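You operate a simulated robot arm through the tools that you are given. There is no shell and no other tool.

You run a simulated two-armed robot. Do the job below in one go: nothing can be reset, and whatever is moved stays where it is left.

JOB
Lock the processor lid and rub the butter into crumbs on low.
Fine: pusher in the tube before you start, dial off after.

It is judged by the outcome, as a careful person would: the job done as asked, and still so three seconds after it is handed in. It fails if anything else is knocked over, pushed out of place, dropped, spilled or broken. A push-on lid holds only when it is set on centred and level and pressed home; a screw cap is set on level and turned clockwise until tight.

ROBOT AND FRAMES
Two 7-joint arms with two-finger parallel grippers on one trunk that stands fixed in place. Base frame: the origin is at the foot of the trunk, x ahead of it, y to its left, z up; the work surface is at about z = 880. Lengths are in mm, angles in degrees, forces in N, time in s.
The left shoulder is at [70, 187, 1315], the right one opposite. With the tool pointing down near the work surface each hand reaches from about 200 to 780 mm from the base axis, measured 20 degrees to its own side. Payload 3.91 kg a hand.
The tool frame of a hand sits at the grasp point between the pads (the TCP): z along the fingers, y along the line on which they close. The tips reach 30 mm beyond it. Largest opening 110 mm; finger width 20, thickness 10; the body of the gripper, 48 by 112 mm, starts 55 mm behind the TCP.
Orientation is told as [roll, pitch, yaw] about the base's x, y, z axes, in that order, counted from this pose: with the fingers straight down and closing along the base's y, the tool's x points along the base's -x, its y along +y and its z along -z.

CONTROLS
- The arms move only by the tool servo_tool. It takes "left_motion", "right_motion" or both (then of equal length, played together; a hand with none holds still); each is a list of rows, each a list of 3 entries, a list of its own where there are three numbers: the shift along the base's x, y, z in mm, then the turn, a rotation vector about the base's x, y, z in rad, then the closure in counts, from 0 (fully open) to 255 (shut). In form: [[[dx, dy, dz], [rx, ry, rz], hand], ...]. A call has 1 to 20 rows; each row is the pose to reach, as a shift and turn from the pose commanded when the call began. Each row takes 0.2 s and may step no farther than 50 mm and 8.6 degrees from the row before; otherwise, or with a gripper value out of range, the whole call is refused. A pose out of reach is approached as far as the arm can. The call stops where the force on the tool passes 50 N (or 10 N more than at its start, if that is more) or the arm is blocked; 0.2 s more then pass. The fingers move at their own pace (about 72 mm/s each) and stop on an object; they squeeze with about 37 N. The grip force told is the motor's: it shows also when the fingers shut on nothing. Time passes only in rows, and 0.2 s behind the last, so rows that repeat a pose let the fingers close. It gives the time, the measured TCP pose, the force on the tool (base axes), the opening and the grip force at its end, in the units of the frame above (readings bear some noise), with the torque about the TCP (base axes, N m) and any sound that the robot's microphone picked up.
- Cameras (640 x 400 px; columns grow to the right, rows downward): "scene" is now at [119, -56.8, 1553]; the picture's right is [-0.64, -0.77, -0.00], its down [-0.37, 0.31, -0.87] and it looks along [0.67, -0.56, -0.48] (base axes); focal length 284 px, centre (320, 200). "left" rides on the left gripper at [72, -17, -103] in its tool frame; the picture's right is [0.23, 0.97, 0.00], its down [-0.76, 0.18, -0.62] and it looks along [-0.61, 0.14, 0.78] (tool axes); focal length 222 px, centre (320, 200). "right" rides on the right gripper at [72, 17, -103] in its tool frame; the picture's right is [-0.23, 0.97, 0.00], its down [-0.76, -0.18, -0.62] and it looks along [-0.61, -0.14, 0.78] (tool axes); focal length 222 px, centre (320, 200). There is no depth. A picture from a camera that has moved, and an enlarged one, comes with that camera's place and axes in the base frame and with its lens.
- grab_frame(camera): a new picture of that camera. No time passes.
- raise_lower(by): slides the trunk up (or, below 0, down) by that many mm; the arms and the scene camera ride with it, the base frame stays. It gives what a move gives, with no picture.
- pan_tilt(pan, tilt): turns the head with the scene camera to pan (to the left, within 86 degrees either way) and tilt (down, from -29 to 69), counted from straight ahead of the robot. It gives what a move gives.
- inspect(camera, box): a new picture of the part [left, top, right, bottom] of that camera's present view, enlarged. No time passes.
- hand_in(): hands the job in; it is judged then, once.

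Nothing tells you positions but the pictures and the camera data. Unless the task says otherwise, let go and move clear before handing in.

The tools are called after "Emit:" by a JSON object that holds its "op" and its "data". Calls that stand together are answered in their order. servo_tool: Moves the arms, as the interface text tells. Its arguments: {"type":"object","properties":{"left_motion":{"type":"array"},"right_motion":{"type":"array"}},"required":[]} The other tools are called the same way: raise_lower (by) moves the trunk up or down; pan_tilt (pan, tilt) turns the head that bears the scene camera; grab_frame (camera) takes a picture; inspect (camera, box) takes an enlarged picture of a part of a camera's view; hand_in () hands the job in.

At the start:

```text
time: 0.0
left_tcp_pos: [311.2, -52.2, 1414.1]
left_orientation: [0.0, -0.1, 0.0]
left_force: [-0.2, -0.5, 0.4]
left_moment: [-0.03, -0.02, -0.01]
left_finger_gap: 109.8
left_finger_force: 0.2
right_tcp_pos: [344.9, -508.6, 1332.9]
right_orientation: [0.0, 0.0, 0.1]
right_force: [0.7, -0.2, 0.1]
right_moment: [0.01, -0.03, 0.03]
right_finger_gap: 110.0
right_finger_force: 0.2
trunk travel left (down, up): [-825.0, 115.0]
head pan, tilt (commanded): [-39.6, 29.0]
```

scene: 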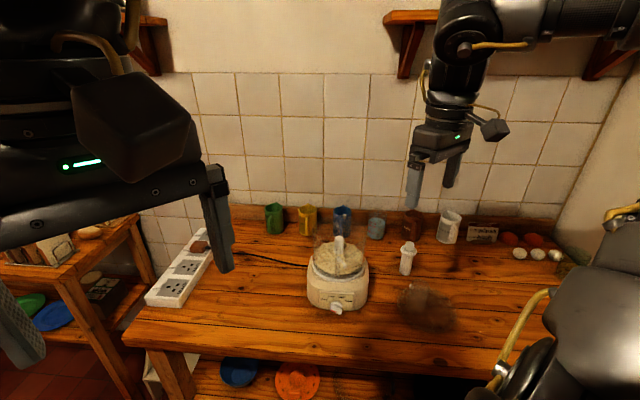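
right: 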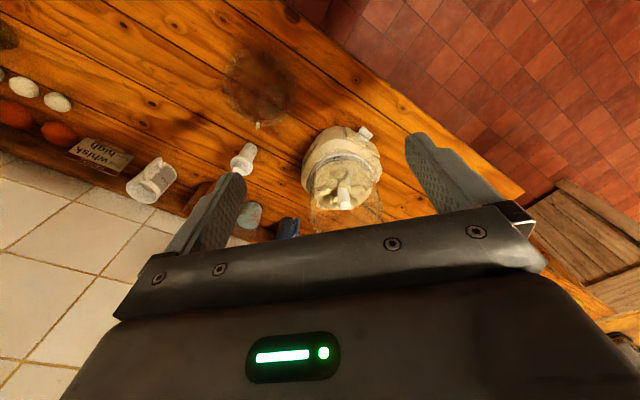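
left: 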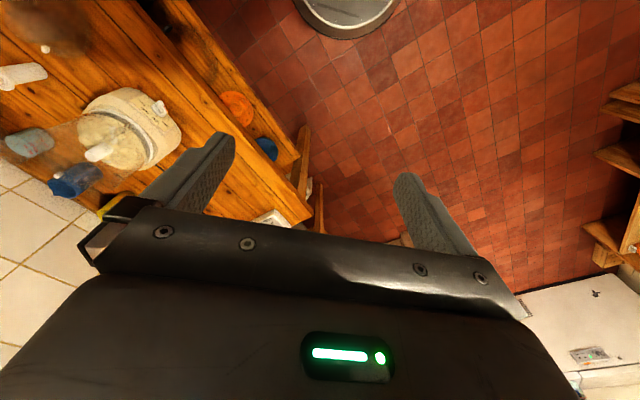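

I see a food processor on the worktop, with a white pusher-like piece standing to its right and a sign at the back. I'll look closer before moving.

Emit:
{"op": "inspect", "data": {"camera": "scene", "box": [280, 210, 440, 330]}}

Emit:
{"op": "inspect", "data": {"camera": "scene", "box": [400, 200, 600, 300]}}

Emit:
{"op": "inspect", "data": {"camera": "right", "box": [220, 100, 400, 240]}}

Emit:
{"op": "inspect", "data": {"camera": "left", "box": [0, 40, 220, 210]}}

```text
3.33 times, centred on (360, 270) of scene
camera zoom: at [119.0, -56.8, 1553.0], right [-0.64, -0.77, 0.0], down [-0.37, 0.31, -0.87], along [0.67, -0.56, -0.48], focal length 947 px, centre (187, -33)
```

zoom: 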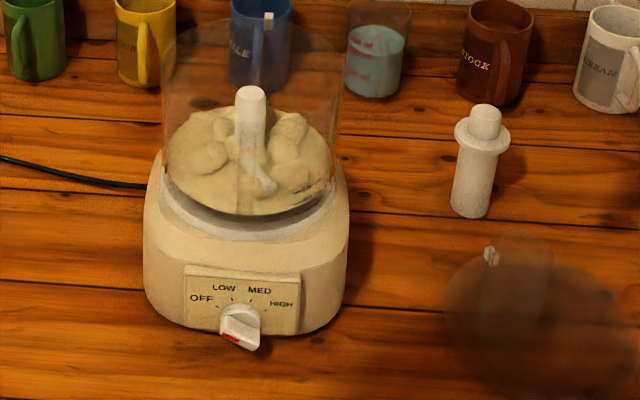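

```text
3.20 times, centred on (500, 250) of scene
camera zoom: at [119.0, -56.8, 1553.0], right [-0.64, -0.77, 0.0], down [-0.37, 0.31, -0.87], along [0.67, -0.56, -0.48], focal length 909 px, centre (-256, 40)
```

zoom: 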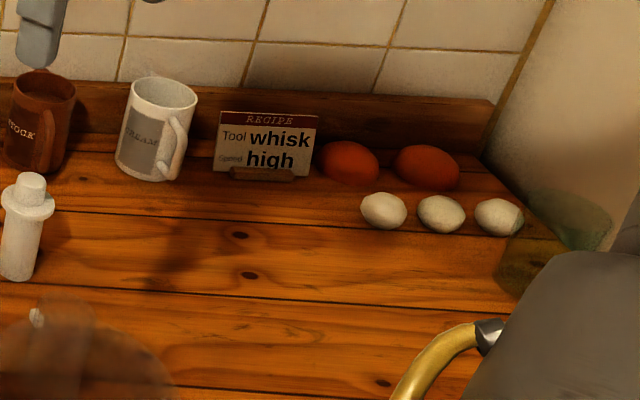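

```text
2.86 times, centred on (310, 170) of right
camera zoom: at [273.8, -491.0, 1437.2], right [0.23, 0.97, 0.0], down [0.76, -0.18, 0.62], along [0.61, -0.14, -0.78], focal length 635 px, centre (349, 286)
```

zoom: 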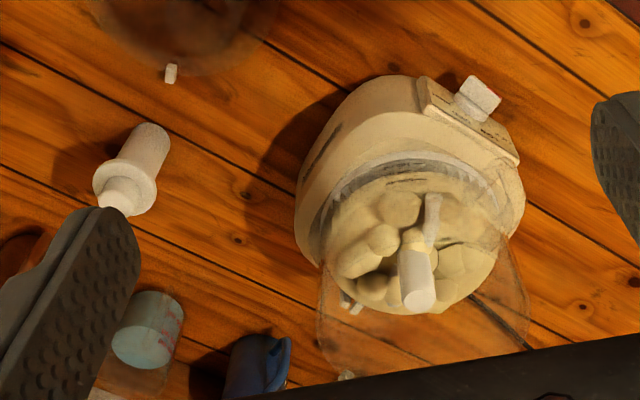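

```text
2.35 times, centred on (110, 125) of left
camera zoom: at [240.0, -68.8, 1518.5], right [-0.23, 0.97, 0.0], down [0.76, 0.18, 0.62], along [0.61, 0.14, -0.78], focal length 523 px, centre (814, 376)
```

zoom: 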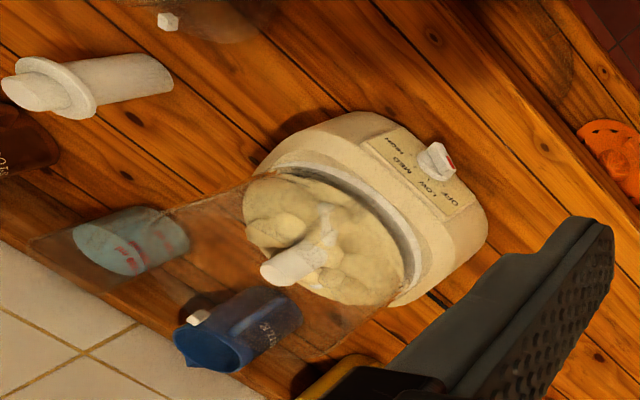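

The lid is a clear disc lying on the table to the right of the processor, and the white pusher stands behind it. I'll inspect the lid, dial, bowl rim and the sign in more detail.

Emit:
{"op": "inspect", "data": {"camera": "scene", "box": [380, 265, 470, 335]}}

Emit:
{"op": "inspect", "data": {"camera": "scene", "box": [300, 205, 380, 260]}}

Emit:
{"op": "inspect", "data": {"camera": "scene", "box": [300, 260, 380, 320]}}

Emit:
{"op": "inspect", "data": {"camera": "right", "box": [200, 20, 320, 130]}}

Emit:
{"op": "inspect", "data": {"camera": "right", "box": [290, 110, 400, 240]}}

```text
5.71 times, centred on (425, 300) of scene
camera zoom: at [119.0, -56.8, 1553.0], right [-0.64, -0.77, 0.0], down [-0.37, 0.31, -0.87], along [0.67, -0.56, -0.48], focal length 1624 px, centre (-280, -371)
```

zoom: 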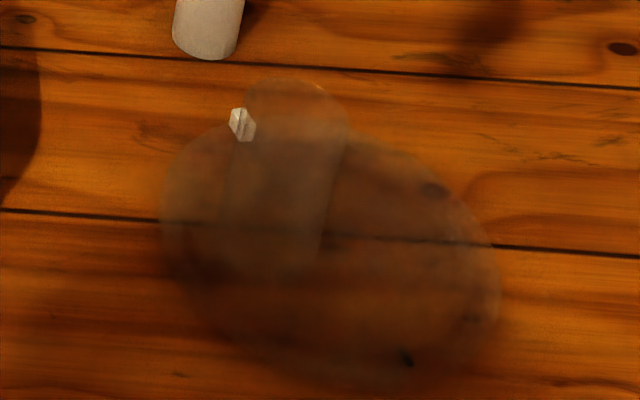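

```text
7.27 times, centred on (340, 232) of scene
camera zoom: at [119.0, -56.8, 1553.0], right [-0.64, -0.77, 0.0], down [-0.37, 0.31, -0.87], along [0.67, -0.56, -0.48], focal length 2067 px, centre (174, -36)
```

zoom: 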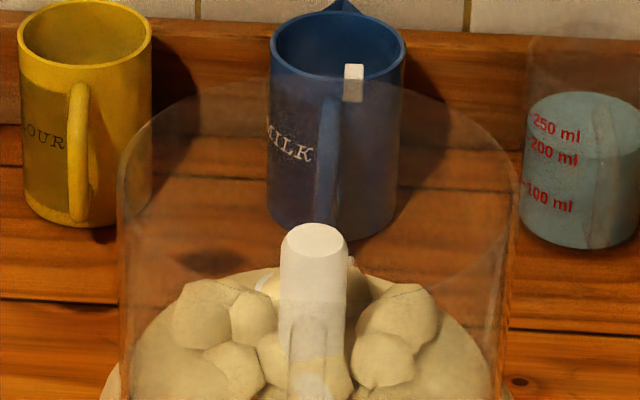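

```text
6.67 times, centred on (340, 290) of scene
camera zoom: at [119.0, -56.8, 1553.0], right [-0.64, -0.77, 0.0], down [-0.37, 0.31, -0.87], along [0.67, -0.56, -0.48], focal length 1894 px, centre (187, -400)
```

zoom: 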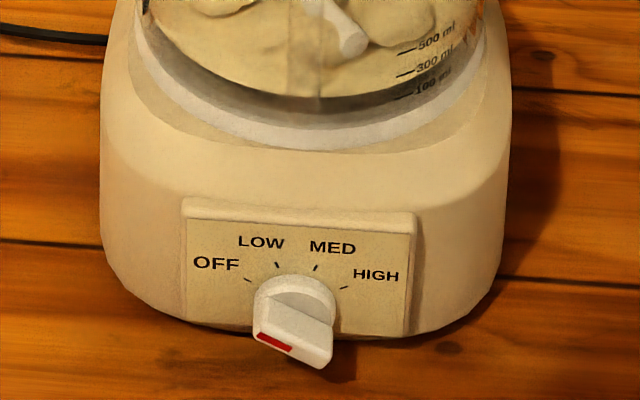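

```text
3.64 times, centred on (260, 75) of right
camera zoom: at [273.8, -491.0, 1437.2], right [0.23, 0.97, 0.0], down [0.76, -0.18, 0.62], along [0.61, -0.14, -0.78], focal length 808 px, centre (538, 654)
```

zoom: 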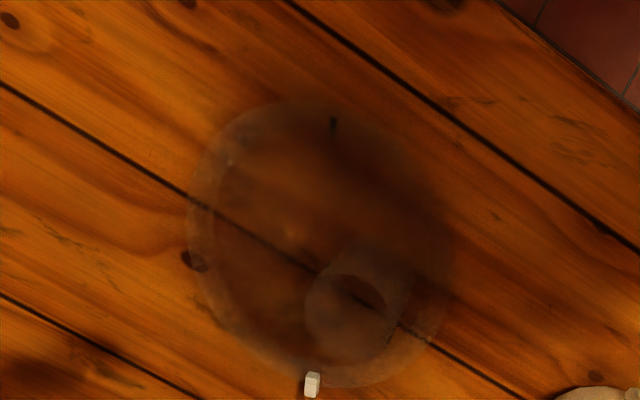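

```text
3.08 times, centred on (345, 175) of right
camera zoom: at [273.8, -491.0, 1437.2], right [0.23, 0.97, 0.0], down [0.76, -0.18, 0.62], along [0.61, -0.14, -0.78], focal length 684 px, centre (243, 277)
```

zoom: 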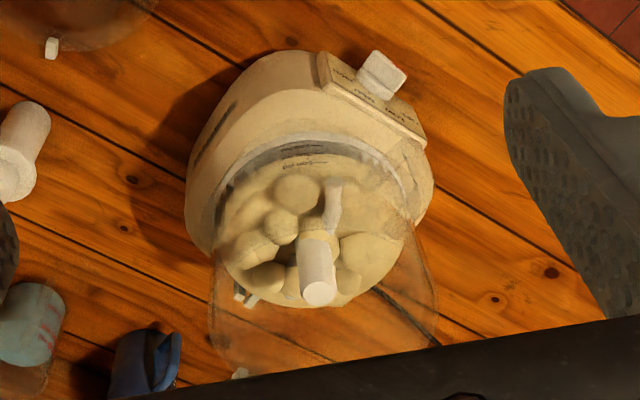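

The lid is about 170 mm across with a tube about 47 mm wide standing off-centre, roughly at (376, -620) with its top near z 990. The bowl rim is near (586, -515, 1095). I'll look at both white tabs and the knob more closely.

Emit:
{"op": "inspect", "data": {"camera": "left", "box": [50, 90, 130, 210]}}

Emit:
{"op": "inspect", "data": {"camera": "scene", "box": [325, 285, 355, 318]}}

Emit:
{"op": "inspect", "data": {"camera": "right", "box": [300, 170, 400, 250]}}

Emit:
{"op": "inspect", "data": {"camera": "scene", "box": [390, 230, 425, 285]}}

Emit:
{"op": "inspect", "data": {"camera": "left", "box": [120, 80, 180, 130]}}

```text
3.33 times, centred on (90, 150) of left
camera zoom: at [240.0, -68.8, 1518.5], right [-0.23, 0.97, 0.0], down [0.76, 0.18, 0.62], along [0.61, 0.14, -0.78], focal length 740 px, centre (1087, 367)
```

zoom: 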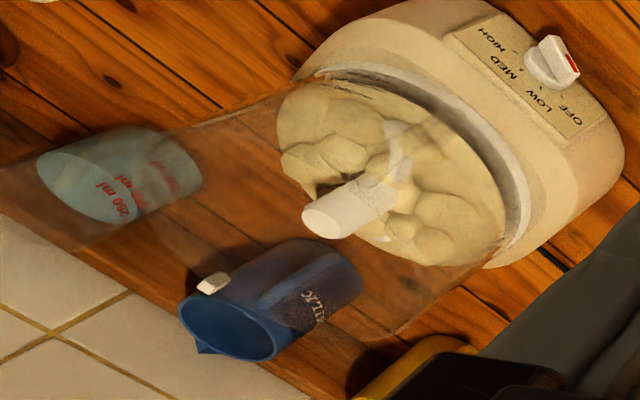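

```text
12.12 times, centred on (340, 302) of scene
camera zoom: at [119.0, -56.8, 1553.0], right [-0.64, -0.77, 0.0], down [-0.37, 0.31, -0.87], along [0.67, -0.56, -0.48], focal length 3444 px, centre (78, -1030)
```

zoom: 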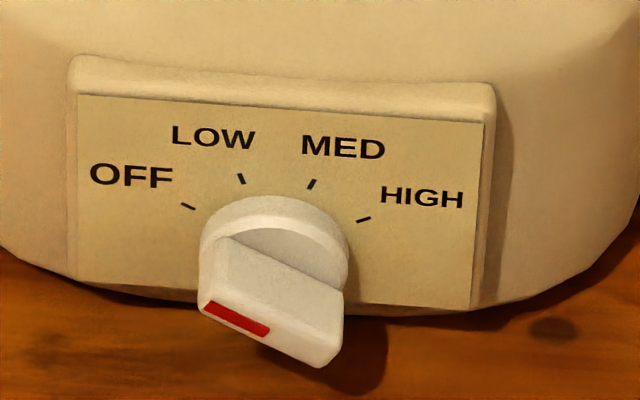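

```text
5.00 times, centred on (350, 210) of right
camera zoom: at [273.8, -491.0, 1437.2], right [0.23, 0.97, 0.0], down [0.76, -0.18, 0.62], along [0.61, -0.14, -0.78], focal length 1111 px, centre (170, 150)
```

zoom: 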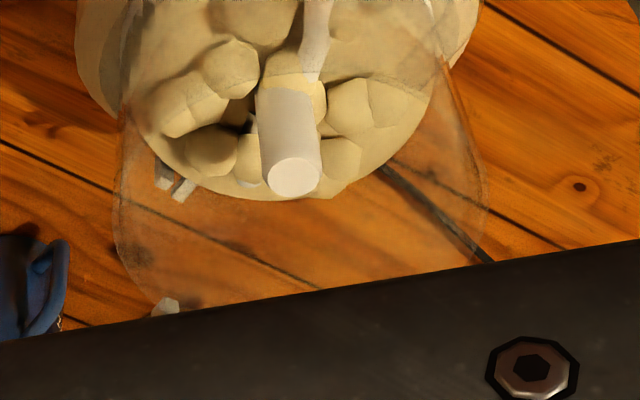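

```text
7.27 times, centred on (408, 258) of scene
camera zoom: at [119.0, -56.8, 1553.0], right [-0.64, -0.77, 0.0], down [-0.37, 0.31, -0.87], along [0.67, -0.56, -0.48], focal length 2067 px, centre (-316, -218)
```

zoom: 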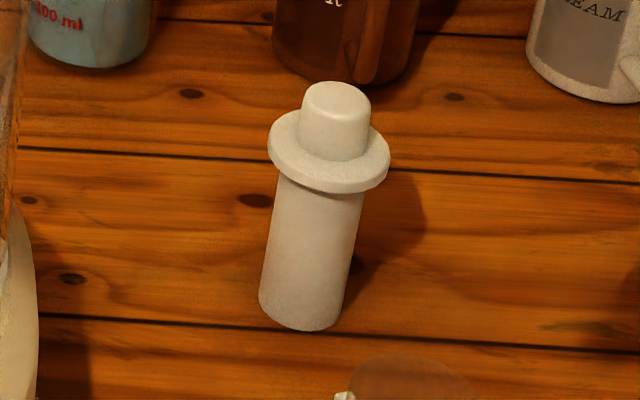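

```text
8.00 times, centred on (150, 105) of left
camera zoom: at [240.0, -68.8, 1518.5], right [-0.23, 0.97, 0.0], down [0.76, 0.18, 0.62], along [0.61, 0.14, -0.78], focal length 1777 px, centre (1680, 960)
```

zoom: 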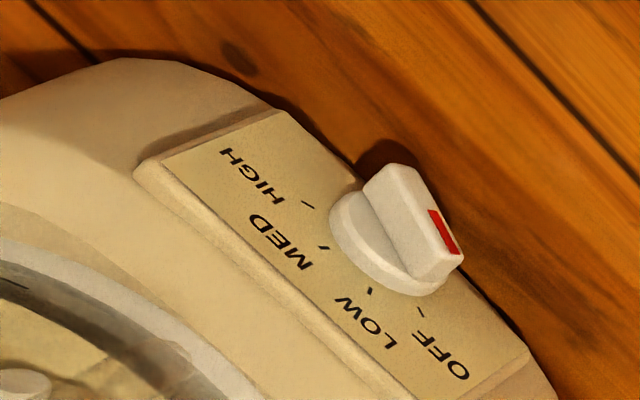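

The knob's red end points at OFF, and both the lid and the bowl carry a white tab, so the lock likely needs the tabs brought together. I'll move the right hand forward, high above everything, to view the bowl rim and its tab from above.

Emit:
{"op": "servo_tool", "data": {"right_motion": [[[35, 0, 0], [0, 0, 0], 0], [[70, 0, 0], [0, 0, 0], 0], [[105, 0, 0], [0, 0, 0], 0], [[130, 0, 0], [0, 0, 0], 0], [[130, 0, 0], [0, 0, 0], 0]]}}

Emit:
{"op": "grab_frame", "data": {"camera": "right"}}

Emit:
{"op": "inspect", "data": {"camera": "right", "box": [260, 80, 400, 210]}}

```text
time: 1.2
left_tcp_pos: [311.6, -52.3, 1414.9]
left_orientation: [0.0, 0.0, 0.0]
left_force: [0.4, 1.4, -0.1]
left_moment: [-0.01, -0.03, 0.02]
left_finger_gap: 109.9
left_finger_force: 0.0
right_tcp_pos: [474.6, -507.8, 1333.1]
right_orientation: [0.0, 0.0, 0.1]
right_force: [0.5, -0.3, -0.1]
right_moment: [0.01, 0.0, 0.0]
right_finger_gap: 109.8
right_finger_force: 0.1
trunk travel left (down, up): [-825.0, 115.0]
head pan, tilt (commanded): [-39.6, 29.0]
```

```text
taken
camera right: at [402.2, -490.3, 1437.0], right [0.23, 0.97, 0.0], down [0.76, -0.18, 0.62], along [0.61, -0.14, -0.78], focal length 222 px, centre (320, 200)
```

right: 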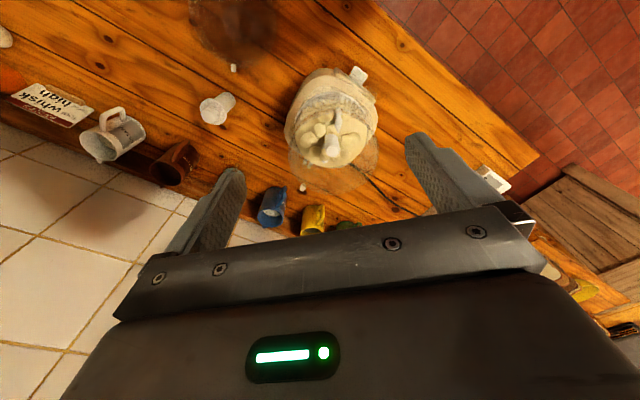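

```text
3.08 times, centred on (330, 145) of right
camera zoom: at [402.2, -490.3, 1437.0], right [0.23, 0.97, 0.0], down [0.76, -0.18, 0.62], along [0.61, -0.14, -0.78], focal length 684 px, centre (289, 369)
```

zoom: 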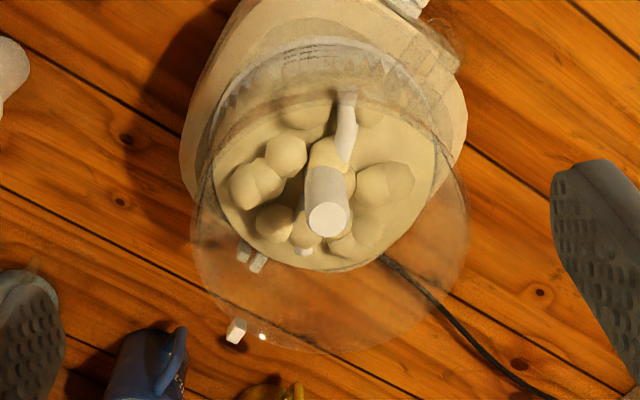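

The bowl rim is centred near (586, -511), with a white tab at its back near (632, -576, 1094) and small white posts under it. I'll zoom in on that area, and on the lid and pusher from here.

Emit:
{"op": "inspect", "data": {"camera": "right", "box": [285, 150, 335, 200]}}

Emit:
{"op": "inspect", "data": {"camera": "scene", "box": [325, 215, 365, 260]}}

Emit:
{"op": "inspect", "data": {"camera": "left", "box": [55, 150, 105, 195]}}

Emit:
{"op": "inspect", "data": {"camera": "right", "box": [180, 0, 300, 130]}}

```text
8.00 times, centred on (310, 175) of right
camera zoom: at [402.2, -490.3, 1437.0], right [0.23, 0.97, 0.0], down [0.76, -0.18, 0.62], along [0.61, -0.14, -0.78], focal length 1777 px, centre (400, 400)
```

zoom: 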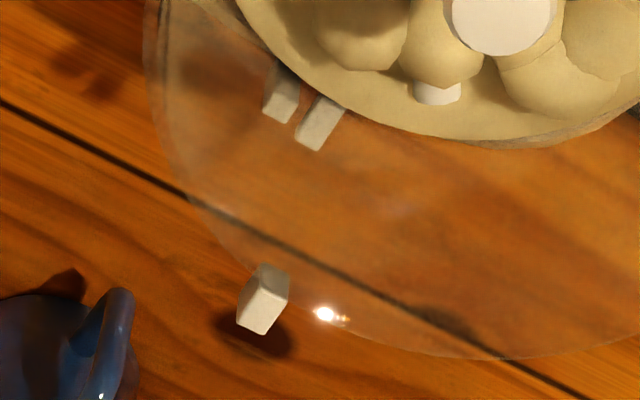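

```text
8.89 times, centred on (345, 238) of scene
camera zoom: at [118.6, -56.9, 1553.0], right [-0.64, -0.77, 0.0], down [-0.37, 0.31, -0.87], along [0.67, -0.56, -0.48], focal length 2526 px, centre (98, -133)
```

zoom: 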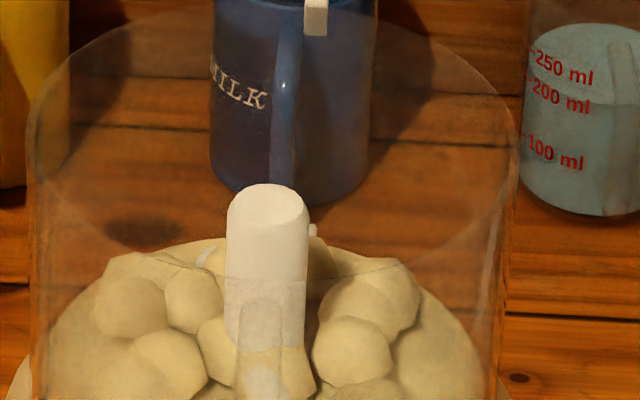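

```text
8.89 times, centred on (80, 172) of left
camera zoom: at [239.6, -68.9, 1518.6], right [-0.23, 0.97, 0.0], down [0.76, 0.18, 0.62], along [0.61, 0.14, -0.78], focal length 1974 px, centre (2453, 444)
```

zoom: 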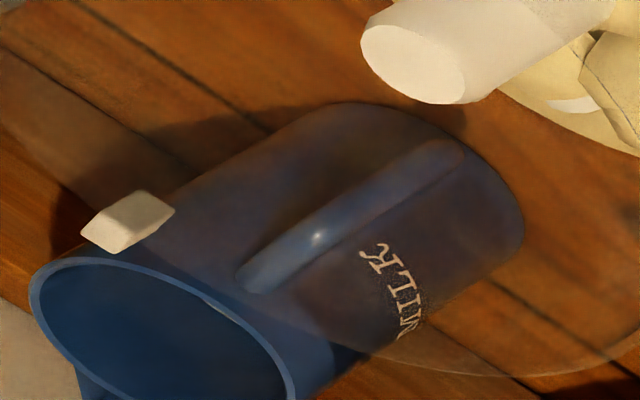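

```text
3.08 times, centred on (240, 65) of right
camera zoom: at [402.2, -490.3, 1437.0], right [0.23, 0.97, 0.0], down [0.76, -0.18, 0.62], along [0.61, -0.14, -0.78], focal length 684 px, centre (566, 615)
```

zoom: 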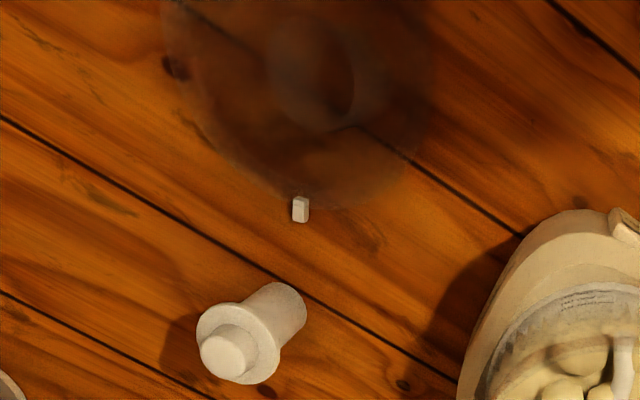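

I want a low side view of the rim block and posts, so I'll swing the right hand to the processor's right side, turning it toward the bowl and then tilting it. All of this stays above rim height.

Emit:
{"op": "servo_tool", "data": {"right_motion": [[[8, -22, 0], [0, 0, 0.137], 0], [[15, -44, 0], [0, 0, 0.274], 0], [[23, -66, -5], [0, 0, 0.41], 0], [[30, -88, -12], [0, 0, 0.547], 0], [[38, -110, -22], [0, 0, 0.684], 0], [[45, -132, -33], [0, 0, 0.82], 0], [[45, -132, -33], [0, 0, 0.82], 0]]}}

```text
time: 2.8
left_tcp_pos: [311.8, -52.0, 1413.9]
left_orientation: [-0.1, -0.1, -0.1]
left_force: [0.4, 0.1, 0.3]
left_moment: [0.05, 0.01, -0.01]
left_finger_gap: 110.2
left_finger_force: 0.0
right_tcp_pos: [518.3, -636.1, 1299.5]
right_orientation: [0.0, 0.1, 47.1]
right_force: [-0.6, 0.1, 1.5]
right_moment: [-0.02, -0.02, 0.01]
right_finger_gap: 110.0
right_finger_force: 0.0
right hand out of reach, approached as far as the arm can: row 6, 7
trunk travel left (down, up): [-825.0, 115.0]
head pan, tilt (commanded): [-39.6, 29.0]
```

The hand is at the edge of its reach here but in a useful place. I'll look from this pose.

Emit:
{"op": "grab_frame", "data": {"camera": "right"}}

Emit:
{"op": "grab_frame", "data": {"camera": "scene"}}

```text
taken
camera right: at [456.3, -676.6, 1402.9], right [-0.56, 0.83, 0.0], down [0.65, 0.44, 0.62], along [0.52, 0.35, -0.78], focal length 222 px, centre (320, 200)
```

right: 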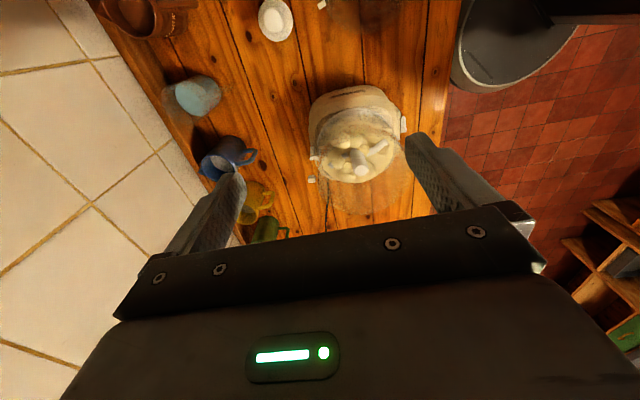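

```text
taken
camera scene: at [118.1, -56.3, 1553.1], right [-0.64, -0.77, 0.0], down [-0.37, 0.31, -0.87], along [0.67, -0.56, -0.48], focal length 284 px, centre (320, 200)
```

scene: 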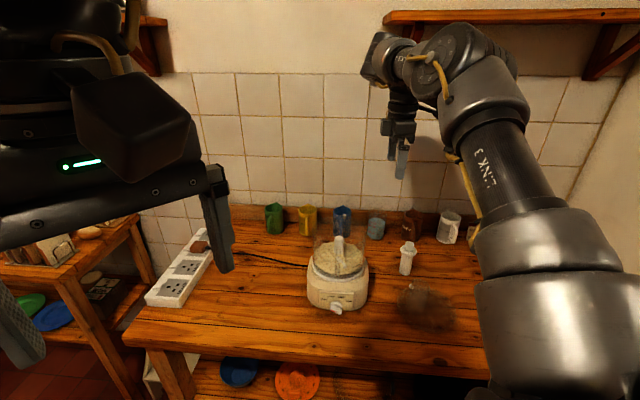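

Emit:
{"op": "inspect", "data": {"camera": "right", "box": [290, 70, 420, 220]}}

Emit:
{"op": "inspect", "data": {"camera": "right", "box": [295, 140, 345, 200]}}

Emit:
{"op": "inspect", "data": {"camera": "right", "box": [240, 0, 440, 60]}}

```text
2.67 times, centred on (355, 145) of right
camera zoom: at [456.3, -676.6, 1402.9], right [-0.56, 0.83, 0.0], down [0.65, 0.44, 0.62], along [0.52, 0.35, -0.78], focal length 592 px, centre (227, 347)
```

zoom: 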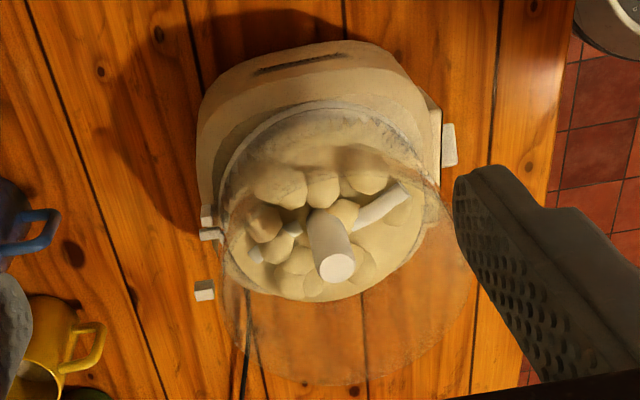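

```text
6.67 times, centred on (320, 170) of right
camera zoom: at [456.3, -676.6, 1402.9], right [-0.56, 0.83, 0.0], down [0.65, 0.44, 0.62], along [0.52, 0.35, -0.78], focal length 1481 px, centre (320, 400)
```

zoom: 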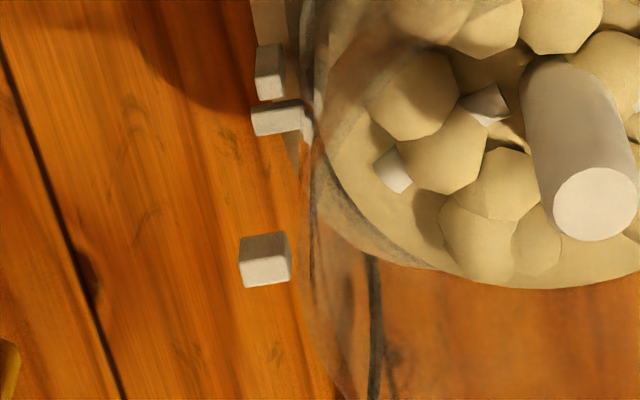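

```text
3.20 times, centred on (340, 30) of right
camera zoom: at [456.3, -676.6, 1402.9], right [-0.56, 0.83, 0.0], down [0.65, 0.44, 0.62], along [0.52, 0.35, -0.78], focal length 711 px, centre (256, 744)
```

zoom: 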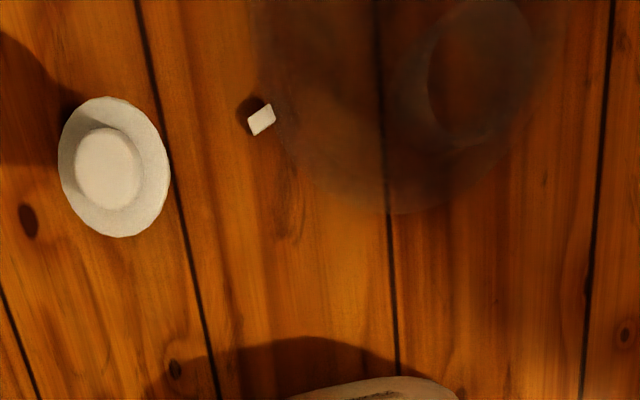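

Triangulating puts the bowl's rim block at about (632, -576, 1094), the bowl centre near (586, -511) and the rim near z 1095. The lid's own tab sits about 27° counter-clockwise of that block's bearing, so a clockwise turn should lock it. Next I'll get a view over the lid.

Emit:
{"op": "servo_tool", "data": {"right_motion": [[[-32, 6, 0], [0, 0, -0.12], 0], [[-64, 12, 0], [0, 0, -0.24], 0], [[-96, 18, -10], [0, 0, -0.36], 0], [[-128, 24, -20], [0, 0, -0.48], 0], [[-160, 30, -30], [0, 0, -0.6], 0], [[-190, 36, -40], [0, 0, -0.72], 0], [[-220, 40, -50], [0, 0, -0.82], 0], [[-220, 40, -50], [0, 0, -0.82], 0]]}}

Emit:
{"op": "grab_frame", "data": {"camera": "right"}}

Emit:
{"op": "inspect", "data": {"camera": "right", "box": [230, 50, 390, 190]}}

Emit:
{"op": "inspect", "data": {"camera": "scene", "box": [380, 225, 480, 335]}}

```text
time: 4.6
left_tcp_pos: [312.5, -52.0, 1414.7]
left_orientation: [-0.1, 0.0, 0.0]
left_force: [-0.1, -0.8, 1.1]
left_moment: [-0.01, 0.01, -0.01]
left_finger_gap: 110.1
left_finger_force: 0.1
right_tcp_pos: [300.6, -597.5, 1249.2]
right_orientation: [0.0, -0.1, 0.0]
right_force: [0.2, 0.1, -0.2]
right_moment: [0.01, 0.0, -0.01]
right_finger_gap: 110.2
right_finger_force: 0.1
trunk travel left (down, up): [-825.0, 115.0]
head pan, tilt (commanded): [-39.6, 29.0]
```

```text
taken
camera right: at [227.5, -580.5, 1352.8], right [0.23, 0.97, 0.0], down [0.76, -0.18, 0.62], along [0.61, -0.14, -0.78], focal length 222 px, centre (320, 200)
```

right: 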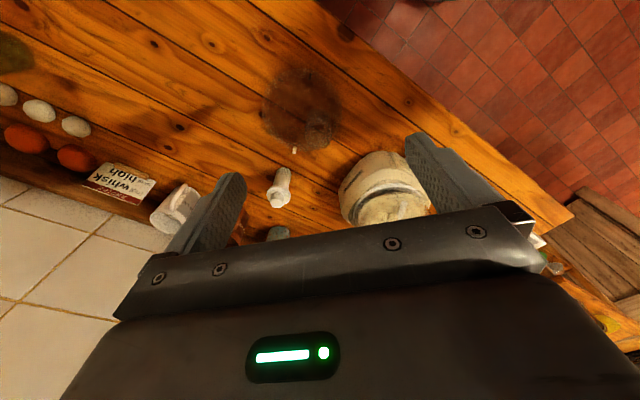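

```text
2.86 times, centred on (310, 120) of right
camera zoom: at [227.5, -580.5, 1352.8], right [0.23, 0.97, 0.0], down [0.76, -0.18, 0.62], along [0.61, -0.14, -0.78], focal length 635 px, centre (349, 429)
```

zoom: 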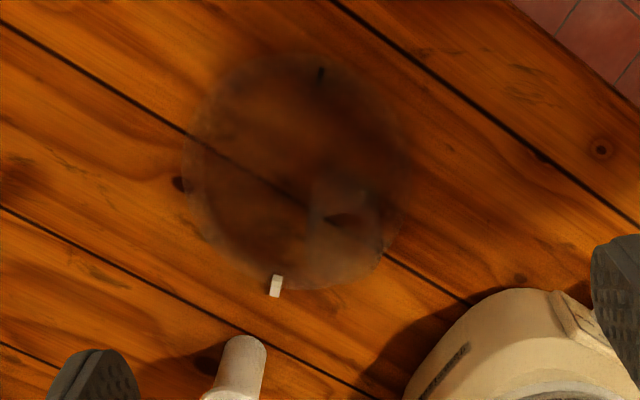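

```text
3.64 times, centred on (430, 280) of scene
camera zoom: at [119.3, -56.8, 1553.0], right [-0.64, -0.77, 0.0], down [-0.37, 0.31, -0.87], along [0.67, -0.56, -0.49], focal length 1033 px, centre (-80, -91)
```

zoom: 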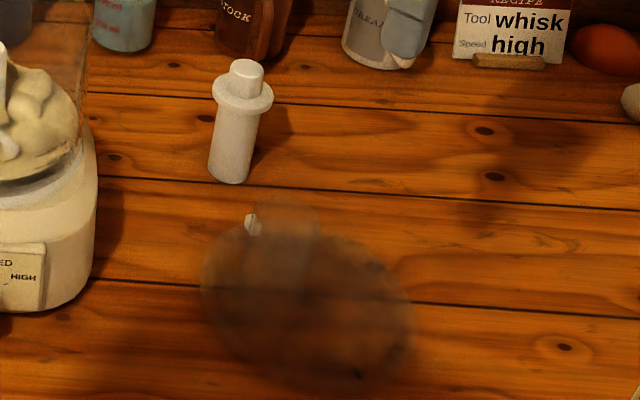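

From four views the lid centre is about (354, -646) with its tab at (435, -688, 887). I'll go back above the bowl for a close view of the rim and block, to learn how the lid seats.

Emit:
{"op": "servo_tool", "data": {"right_motion": [[[38, 5, 0], [0, 0, 0], 0], [[76, 10, 0], [0, 0, 0], 0], [[114, 16, 0], [0, 0, 0], 0], [[152, 21, 0], [0, 0, 0], 0], [[190, 26, 0], [0, 0, 0], 0], [[228, 32, 0], [0, 0, 0], 0], [[266, 37, 0], [0, 0, 0], 0], [[266, 37, -30], [0, 0, 0], 0], [[266, 37, -60], [0, 0, 0], 0], [[266, 37, -75], [0, 0, 0], 0], [[266, 37, -75], [0, 0, 0], 0]]}}

Emit:
{"op": "grab_frame", "data": {"camera": "right"}}

Emit:
{"op": "inspect", "data": {"camera": "right", "box": [270, 140, 370, 220]}}

```text
time: 7.0
left_tcp_pos: [310.2, -52.3, 1414.1]
left_orientation: [0.0, -0.1, 0.0]
left_force: [-0.5, 0.4, -0.1]
left_moment: [-0.01, -0.01, 0.0]
left_finger_gap: 110.1
left_finger_force: 0.2
right_tcp_pos: [562.5, -559.8, 1173.5]
right_orientation: [0.0, 0.1, 0.2]
right_force: [0.6, 0.2, 1.0]
right_moment: [-0.01, 0.03, -0.03]
right_finger_gap: 109.9
right_finger_force: 0.0
trunk travel left (down, up): [-825.0, 115.0]
head pan, tilt (commanded): [-39.6, 29.0]
```

```text
taken
camera right: at [490.6, -542.6, 1276.6], right [0.23, 0.97, 0.0], down [0.76, -0.18, 0.62], along [0.61, -0.14, -0.78], focal length 222 px, centre (320, 200)
```

right: 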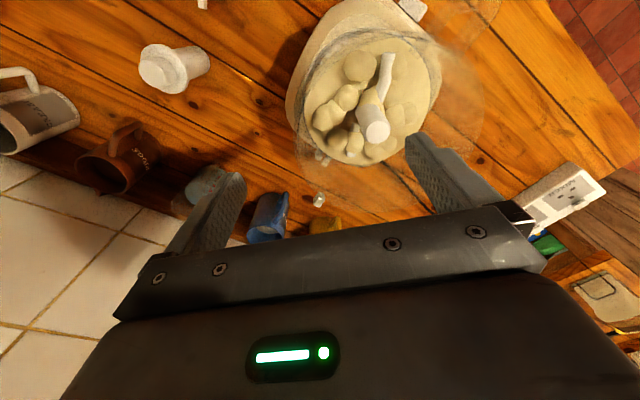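

```text
5.00 times, centred on (320, 180) of right
camera zoom: at [490.6, -542.6, 1276.6], right [0.23, 0.97, 0.0], down [0.76, -0.18, 0.62], along [0.61, -0.14, -0.78], focal length 1111 px, centre (320, 300)
```

zoom: 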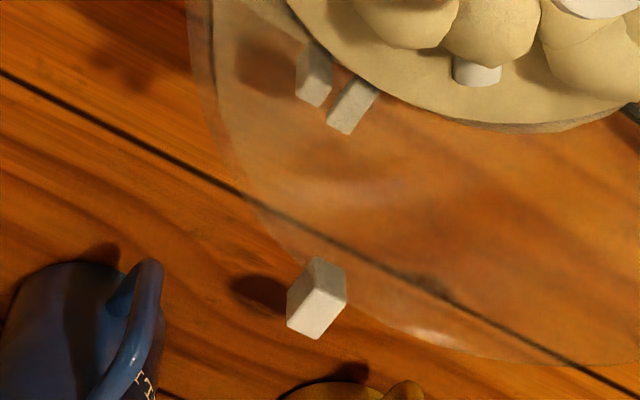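

Emit:
{"op": "inspect", "data": {"camera": "right", "box": [305, 180, 335, 215]}}

Emit:
{"op": "inspect", "data": {"camera": "right", "box": [280, 20, 500, 200]}}

```text
11.43 times, centred on (320, 198) of right
camera zoom: at [490.6, -542.6, 1276.6], right [0.23, 0.97, 0.0], down [0.76, -0.18, 0.62], along [0.61, -0.14, -0.78], focal length 2538 px, centre (320, 229)
```

zoom: 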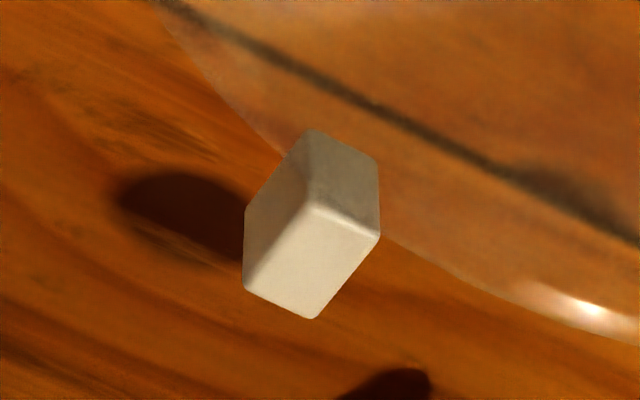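

```text
2.22 times, centred on (390, 110) of right
camera zoom: at [490.6, -542.6, 1276.6], right [0.23, 0.97, 0.0], down [0.76, -0.18, 0.62], along [0.61, -0.14, -0.78], focal length 494 px, centre (164, 400)
```

zoom: 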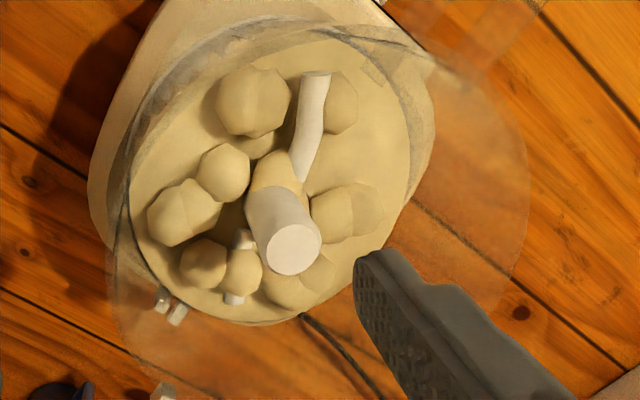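

The rim block is about 7 × 11 × 11 mm with its top near z 1100. I need the bowl centre more exactly, so I'll zoom on the rim's edges from the scene camera.

Emit:
{"op": "inspect", "data": {"camera": "scene", "box": [308, 215, 348, 250]}}

Emit:
{"op": "inspect", "data": {"camera": "scene", "box": [340, 215, 380, 250]}}

Emit:
{"op": "inspect", "data": {"camera": "scene", "box": [300, 225, 380, 320]}}

Emit:
{"op": "inspect", "data": {"camera": "right", "box": [280, 0, 520, 100]}}

```text
11.43 times, centred on (328, 232) of scene
camera zoom: at [118.8, -56.5, 1553.0], right [-0.64, -0.77, 0.0], down [-0.37, 0.31, -0.87], along [0.67, -0.56, -0.48], focal length 3248 px, centre (229, -171)
```

zoom: 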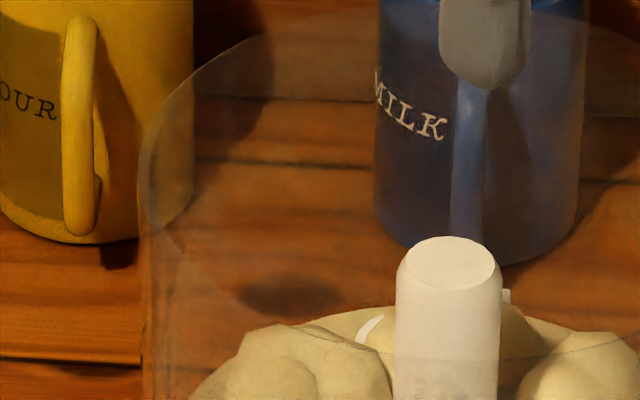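

```text
11.43 times, centred on (360, 232) of scene
camera zoom: at [118.8, -56.5, 1553.0], right [-0.64, -0.77, 0.0], down [-0.37, 0.31, -0.87], along [0.67, -0.56, -0.48], focal length 3248 px, centre (-137, -171)
```

zoom: 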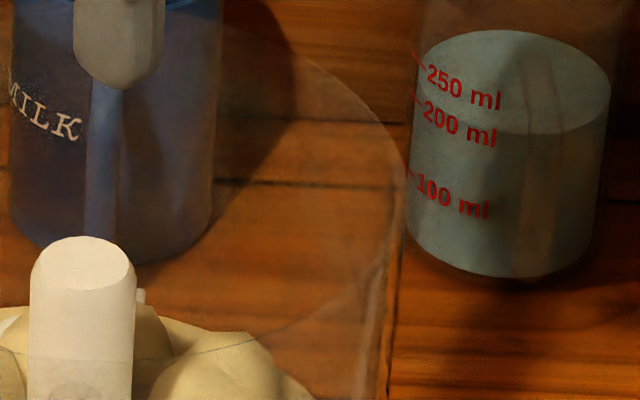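

```text
4.21 times, centred on (340, 272) of scene
camera zoom: at [118.8, -56.5, 1553.0], right [-0.64, -0.77, 0.0], down [-0.37, 0.31, -0.87], along [0.67, -0.56, -0.48], focal length 1196 px, centre (236, -105)
```

zoom: 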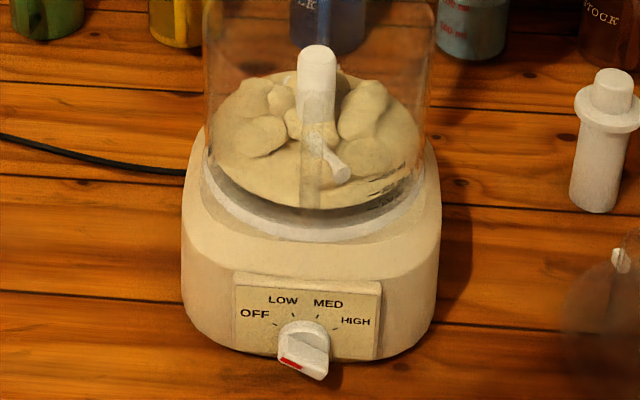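

```text
2.67 times, centred on (400, 50) of right
camera zoom: at [490.6, -542.6, 1276.6], right [0.23, 0.97, 0.0], down [0.76, -0.18, 0.62], along [0.61, -0.14, -0.78], focal length 592 px, centre (107, 600)
```

zoom: 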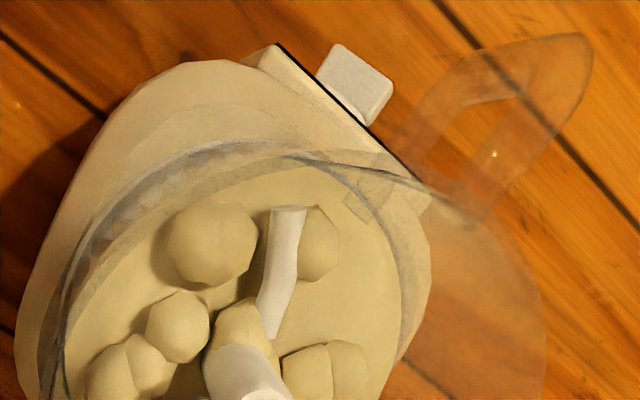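

A circle fit to the rim points gives the bowl centre at about (584, -509), radius 77. The bowl also has a clear handle at the front, above the dial. By analogy with the bowl/base lugs, the lid tab should end just counter-clockwise of the block, at about -46°. Now I'll go back for a closer look at the lid's tube.

Emit:
{"op": "servo_tool", "data": {"right_motion": [[[0, 0, 30], [0, 0, 0], 0], [[-38, -5, 40], [0, 0, 0], 0], [[-76, -11, 40], [0, 0, 0], 0], [[-114, -17, 30], [0, 0, 0], 0], [[-152, -23, 20], [0, 0, 0], 0], [[-190, -29, 10], [0, 0, 0], 0], [[-228, -35, 0], [0, 0, 0], 0], [[-266, -40, -10], [0, 0, 0], 0], [[-266, -40, -24], [0, 0, 0], 0], [[-266, -40, -24], [0, 0, 0], 0]]}}

Emit:
{"op": "grab_frame", "data": {"camera": "right"}}

Emit:
{"op": "inspect", "data": {"camera": "right", "box": [240, 60, 400, 220]}}

Emit:
{"op": "inspect", "data": {"camera": "right", "box": [290, 140, 350, 200]}}

```text
time: 9.2
left_tcp_pos: [313.8, -51.9, 1414.7]
left_orientation: [0.0, 0.1, 0.1]
left_force: [0.7, -0.7, -0.4]
left_moment: [0.01, 0.0, -0.01]
left_finger_gap: 109.9
left_finger_force: 0.0
right_tcp_pos: [299.5, -599.6, 1149.5]
right_orientation: [-0.1, 0.1, 0.2]
right_force: [-0.9, 1.1, -0.2]
right_moment: [0.01, -0.01, -0.02]
right_finger_gap: 110.1
right_finger_force: 0.0
trunk travel left (down, up): [-825.0, 115.0]
head pan, tilt (commanded): [-39.6, 29.0]
```

```text
taken
camera right: at [228.0, -582.4, 1253.2], right [0.23, 0.97, 0.0], down [0.76, -0.18, 0.62], along [0.61, -0.14, -0.78], focal length 222 px, centre (320, 200)
```

right: 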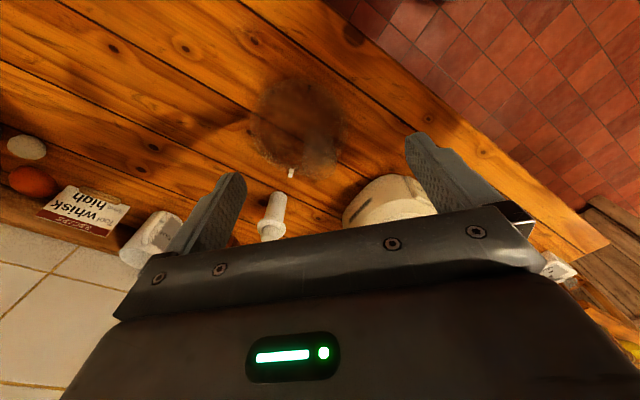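

```text
2.50 times, centred on (320, 140) of right
camera zoom: at [228.0, -582.4, 1253.2], right [0.23, 0.97, 0.0], down [0.76, -0.18, 0.62], along [0.61, -0.14, -0.78], focal length 555 px, centre (320, 350)
```

zoom: 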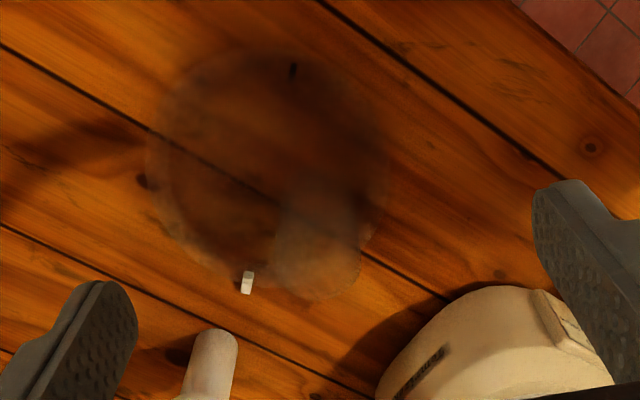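

```text
6.67 times, centred on (320, 170) of right
camera zoom: at [228.0, -582.4, 1253.2], right [0.23, 0.97, 0.0], down [0.76, -0.18, 0.62], along [0.61, -0.14, -0.78], focal length 1481 px, centre (320, 400)
```

zoom: 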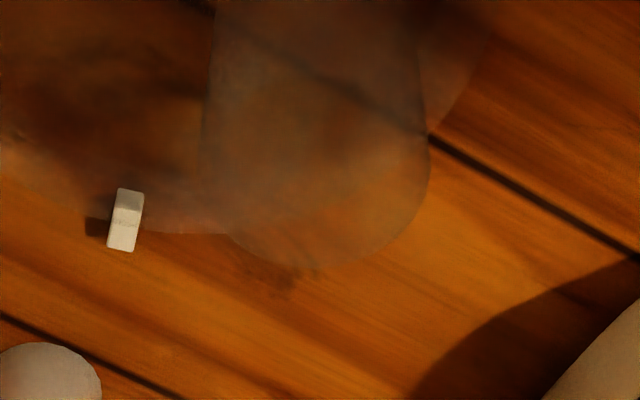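

The tab's facing refines the lid: centre about (360.5, -651), tab at about -26.5°, tube 34 mm off-centre at (376, -619.5), top near z 990. I'll move over the tube with the fingers open and check alignment before descending.

Emit:
{"op": "servo_tool", "data": {"right_motion": [[[25, -7, -15], [0, 0, 0], 0], [[50, -14, -30], [0, 0, 0], 0], [[76.5, -20, -50], [0, 0, 0], 0], [[76.5, -20, -80], [0, 0, 0], 0], [[76.5, -20, -100], [0, 0, 0], 0], [[76.5, -20, -100], [0, 0, 0], 0]]}}

Emit:
{"op": "grab_frame", "data": {"camera": "right"}}

Emit:
{"op": "inspect", "data": {"camera": "scene", "box": [370, 200, 490, 335]}}

```text
time: 10.6
left_tcp_pos: [312.4, -50.4, 1414.5]
left_orientation: [0.0, 0.1, 0.0]
left_force: [-0.1, -1.4, -0.4]
left_moment: [0.01, 0.05, 0.0]
left_finger_gap: 109.9
left_finger_force: 0.1
right_tcp_pos: [375.6, -618.2, 1049.8]
right_orientation: [0.0, 0.0, 0.1]
right_force: [0.0, 0.6, 0.0]
right_moment: [-0.01, -0.02, -0.01]
right_finger_gap: 110.3
right_finger_force: 0.1
trunk travel left (down, up): [-825.0, 115.0]
head pan, tilt (commanded): [-39.6, 29.0]
```

```text
taken
camera right: at [302.9, -600.9, 1153.4], right [0.23, 0.97, 0.0], down [0.76, -0.18, 0.62], along [0.61, -0.14, -0.78], focal length 222 px, centre (320, 200)
```

right: 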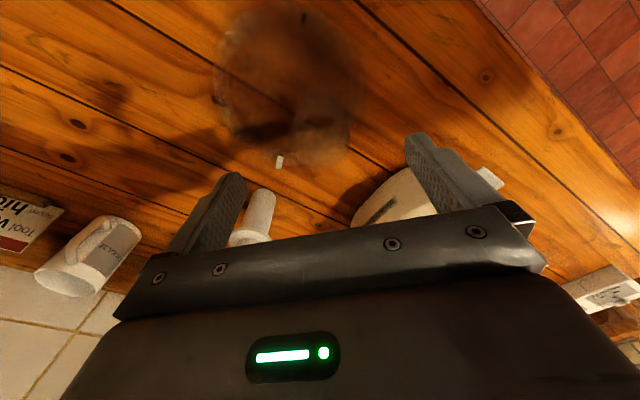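

```text
2.96 times, centred on (430, 268) of scene
camera zoom: at [119.0, -55.9, 1553.1], right [-0.64, -0.77, 0.0], down [-0.37, 0.31, -0.87], along [0.67, -0.56, -0.48], focal length 842 px, centre (-6, 0)
```

zoom: 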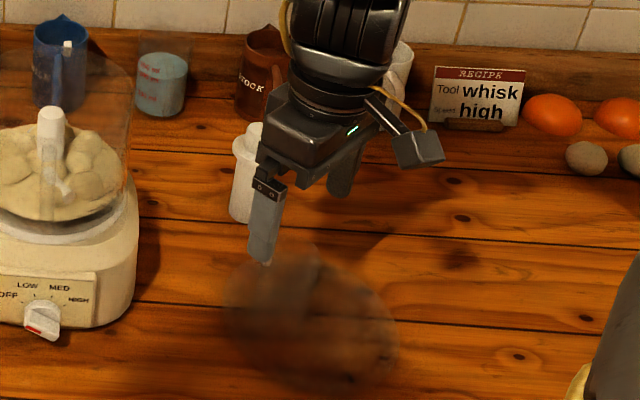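

The recipe card ("whisk, high") doesn't match what I was asked, so low speed it is. I'll check the tube position from this nearer view.

Emit:
{"op": "inspect", "data": {"camera": "right", "box": [260, 90, 380, 190]}}

Emit:
{"op": "inspect", "data": {"camera": "scene", "box": [400, 265, 460, 315]}}

```text
4.00 times, centred on (320, 140) of right
camera zoom: at [302.9, -600.9, 1153.4], right [0.23, 0.97, 0.0], down [0.76, -0.18, 0.62], along [0.61, -0.14, -0.78], focal length 888 px, centre (320, 440)
```

zoom: 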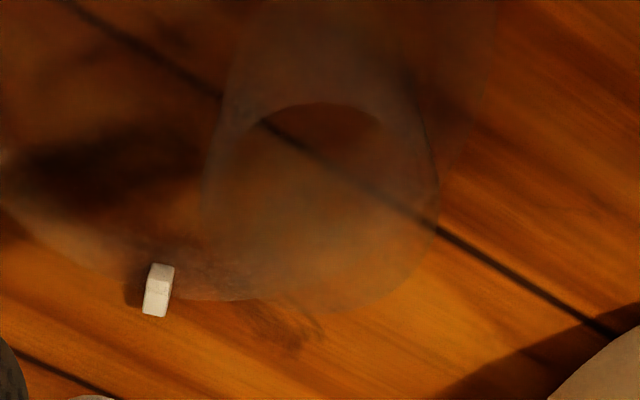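

```text
8.00 times, centred on (430, 290) of scene
camera zoom: at [119.0, -55.9, 1553.1], right [-0.64, -0.77, 0.0], down [-0.37, 0.31, -0.87], along [0.67, -0.56, -0.48], focal length 2273 px, centre (-560, -520)
```

zoom: 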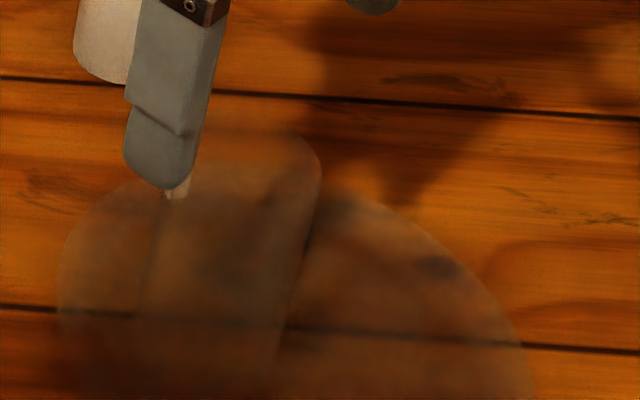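

The tube is at about (376, -618), right under the hand. I'll descend to grasp height and close on it.

Emit:
{"op": "servo_tool", "data": {"right_motion": [[[0.4, 0, -25], [0, 0, 0], 0], [[0.4, 0, -50], [0, 0, 0], 0], [[0.4, 0, -75], [0, 0, 0], 0], [[0.4, 0, -95], [0, 0, 0], 0], [[0.4, 0, -102], [0, 0, 0], 0], [[0.4, 0, -102], [0, 0, 0], 0]]}}

Emit:
{"op": "inspect", "data": {"camera": "scene", "box": [380, 230, 480, 330]}}

Emit:
{"op": "grab_frame", "data": {"camera": "right"}}

```text
time: 12.0
left_tcp_pos: [311.0, -51.9, 1413.4]
left_orientation: [0.0, 0.0, 0.0]
left_force: [0.4, -0.1, -0.9]
left_moment: [-0.02, -0.01, -0.01]
left_finger_gap: 110.0
left_finger_force: 0.1
right_tcp_pos: [375.0, -618.0, 948.5]
right_orientation: [0.2, 0.0, 0.1]
right_force: [0.5, 0.0, -0.4]
right_moment: [-0.02, 0.02, 0.01]
right_finger_gap: 110.3
right_finger_force: 0.1
trunk travel left (down, up): [-825.0, 115.0]
head pan, tilt (commanded): [-39.6, 29.0]
```

```text
4.00 times, centred on (430, 280) of scene
camera zoom: at [118.8, -56.6, 1553.0], right [-0.64, -0.77, 0.0], down [-0.37, 0.31, -0.87], along [0.67, -0.56, -0.48], focal length 1137 px, centre (-120, -120)
```

zoom: 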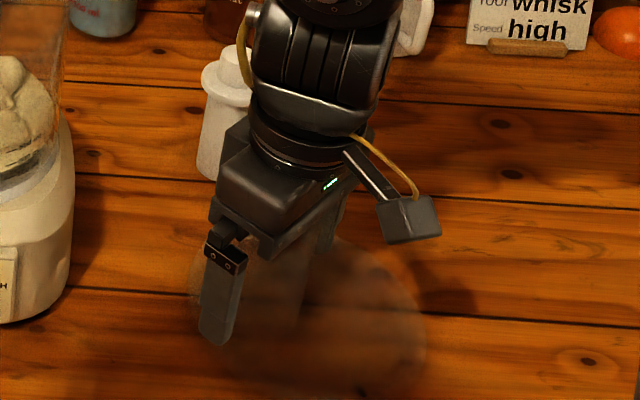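

```text
taken
camera right: at [303.4, -601.5, 1051.5], right [0.23, 0.97, 0.0], down [0.76, -0.18, 0.62], along [0.61, -0.14, -0.78], focal length 222 px, centre (320, 200)
```

right: 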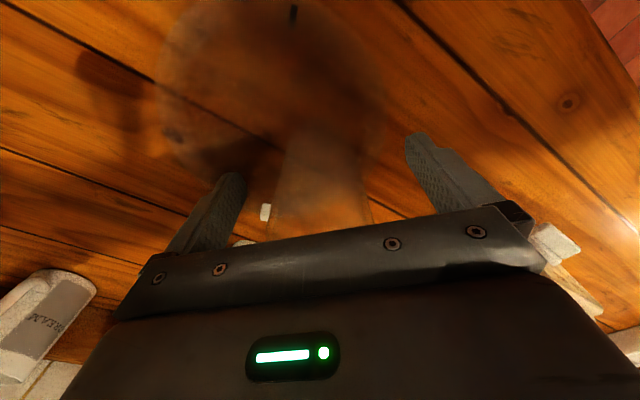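

The tube sits centred between the fingers. Closing now.

Emit:
{"op": "servo_tool", "data": {"right_motion": [[[0, 0, 0], [0, 0, 0], 100], [[0, 0, 0], [0, 0, 0], 180], [[0, 0, 0], [0, 0, 0], 255], [[0, 0, 0], [0, 0, 0], 255], [[0, 0, 0], [0, 0, 0], 255]]}}

Emit:
{"op": "grab_frame", "data": {"camera": "right"}}

```text
time: 13.2
left_tcp_pos: [311.8, -52.1, 1413.4]
left_orientation: [0.0, -0.1, 0.0]
left_force: [-0.2, 0.3, 0.2]
left_moment: [-0.02, 0.0, -0.01]
left_finger_gap: 110.1
left_finger_force: 0.0
right_tcp_pos: [374.6, -619.3, 947.8]
right_orientation: [0.0, 0.0, 0.2]
right_force: [0.6, -0.1, 1.2]
right_moment: [-0.04, 0.01, 0.08]
right_finger_gap: 50.3
right_finger_force: 37.4
trunk travel left (down, up): [-825.0, 115.0]
head pan, tilt (commanded): [-39.6, 29.0]
```

```text
taken
camera right: at [303.5, -601.6, 1051.6], right [0.23, 0.97, 0.0], down [0.76, -0.18, 0.62], along [0.61, -0.14, -0.78], focal length 222 px, centre (320, 200)
```

right: 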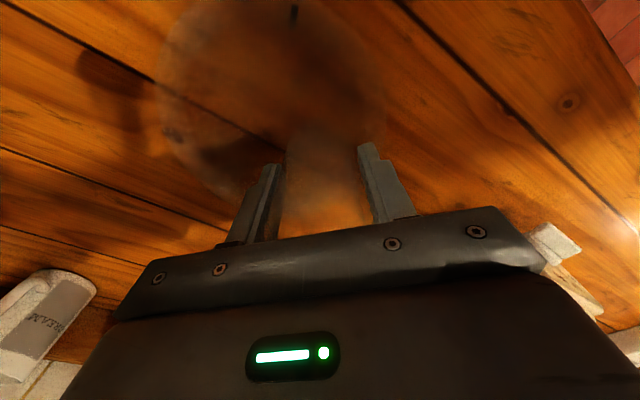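

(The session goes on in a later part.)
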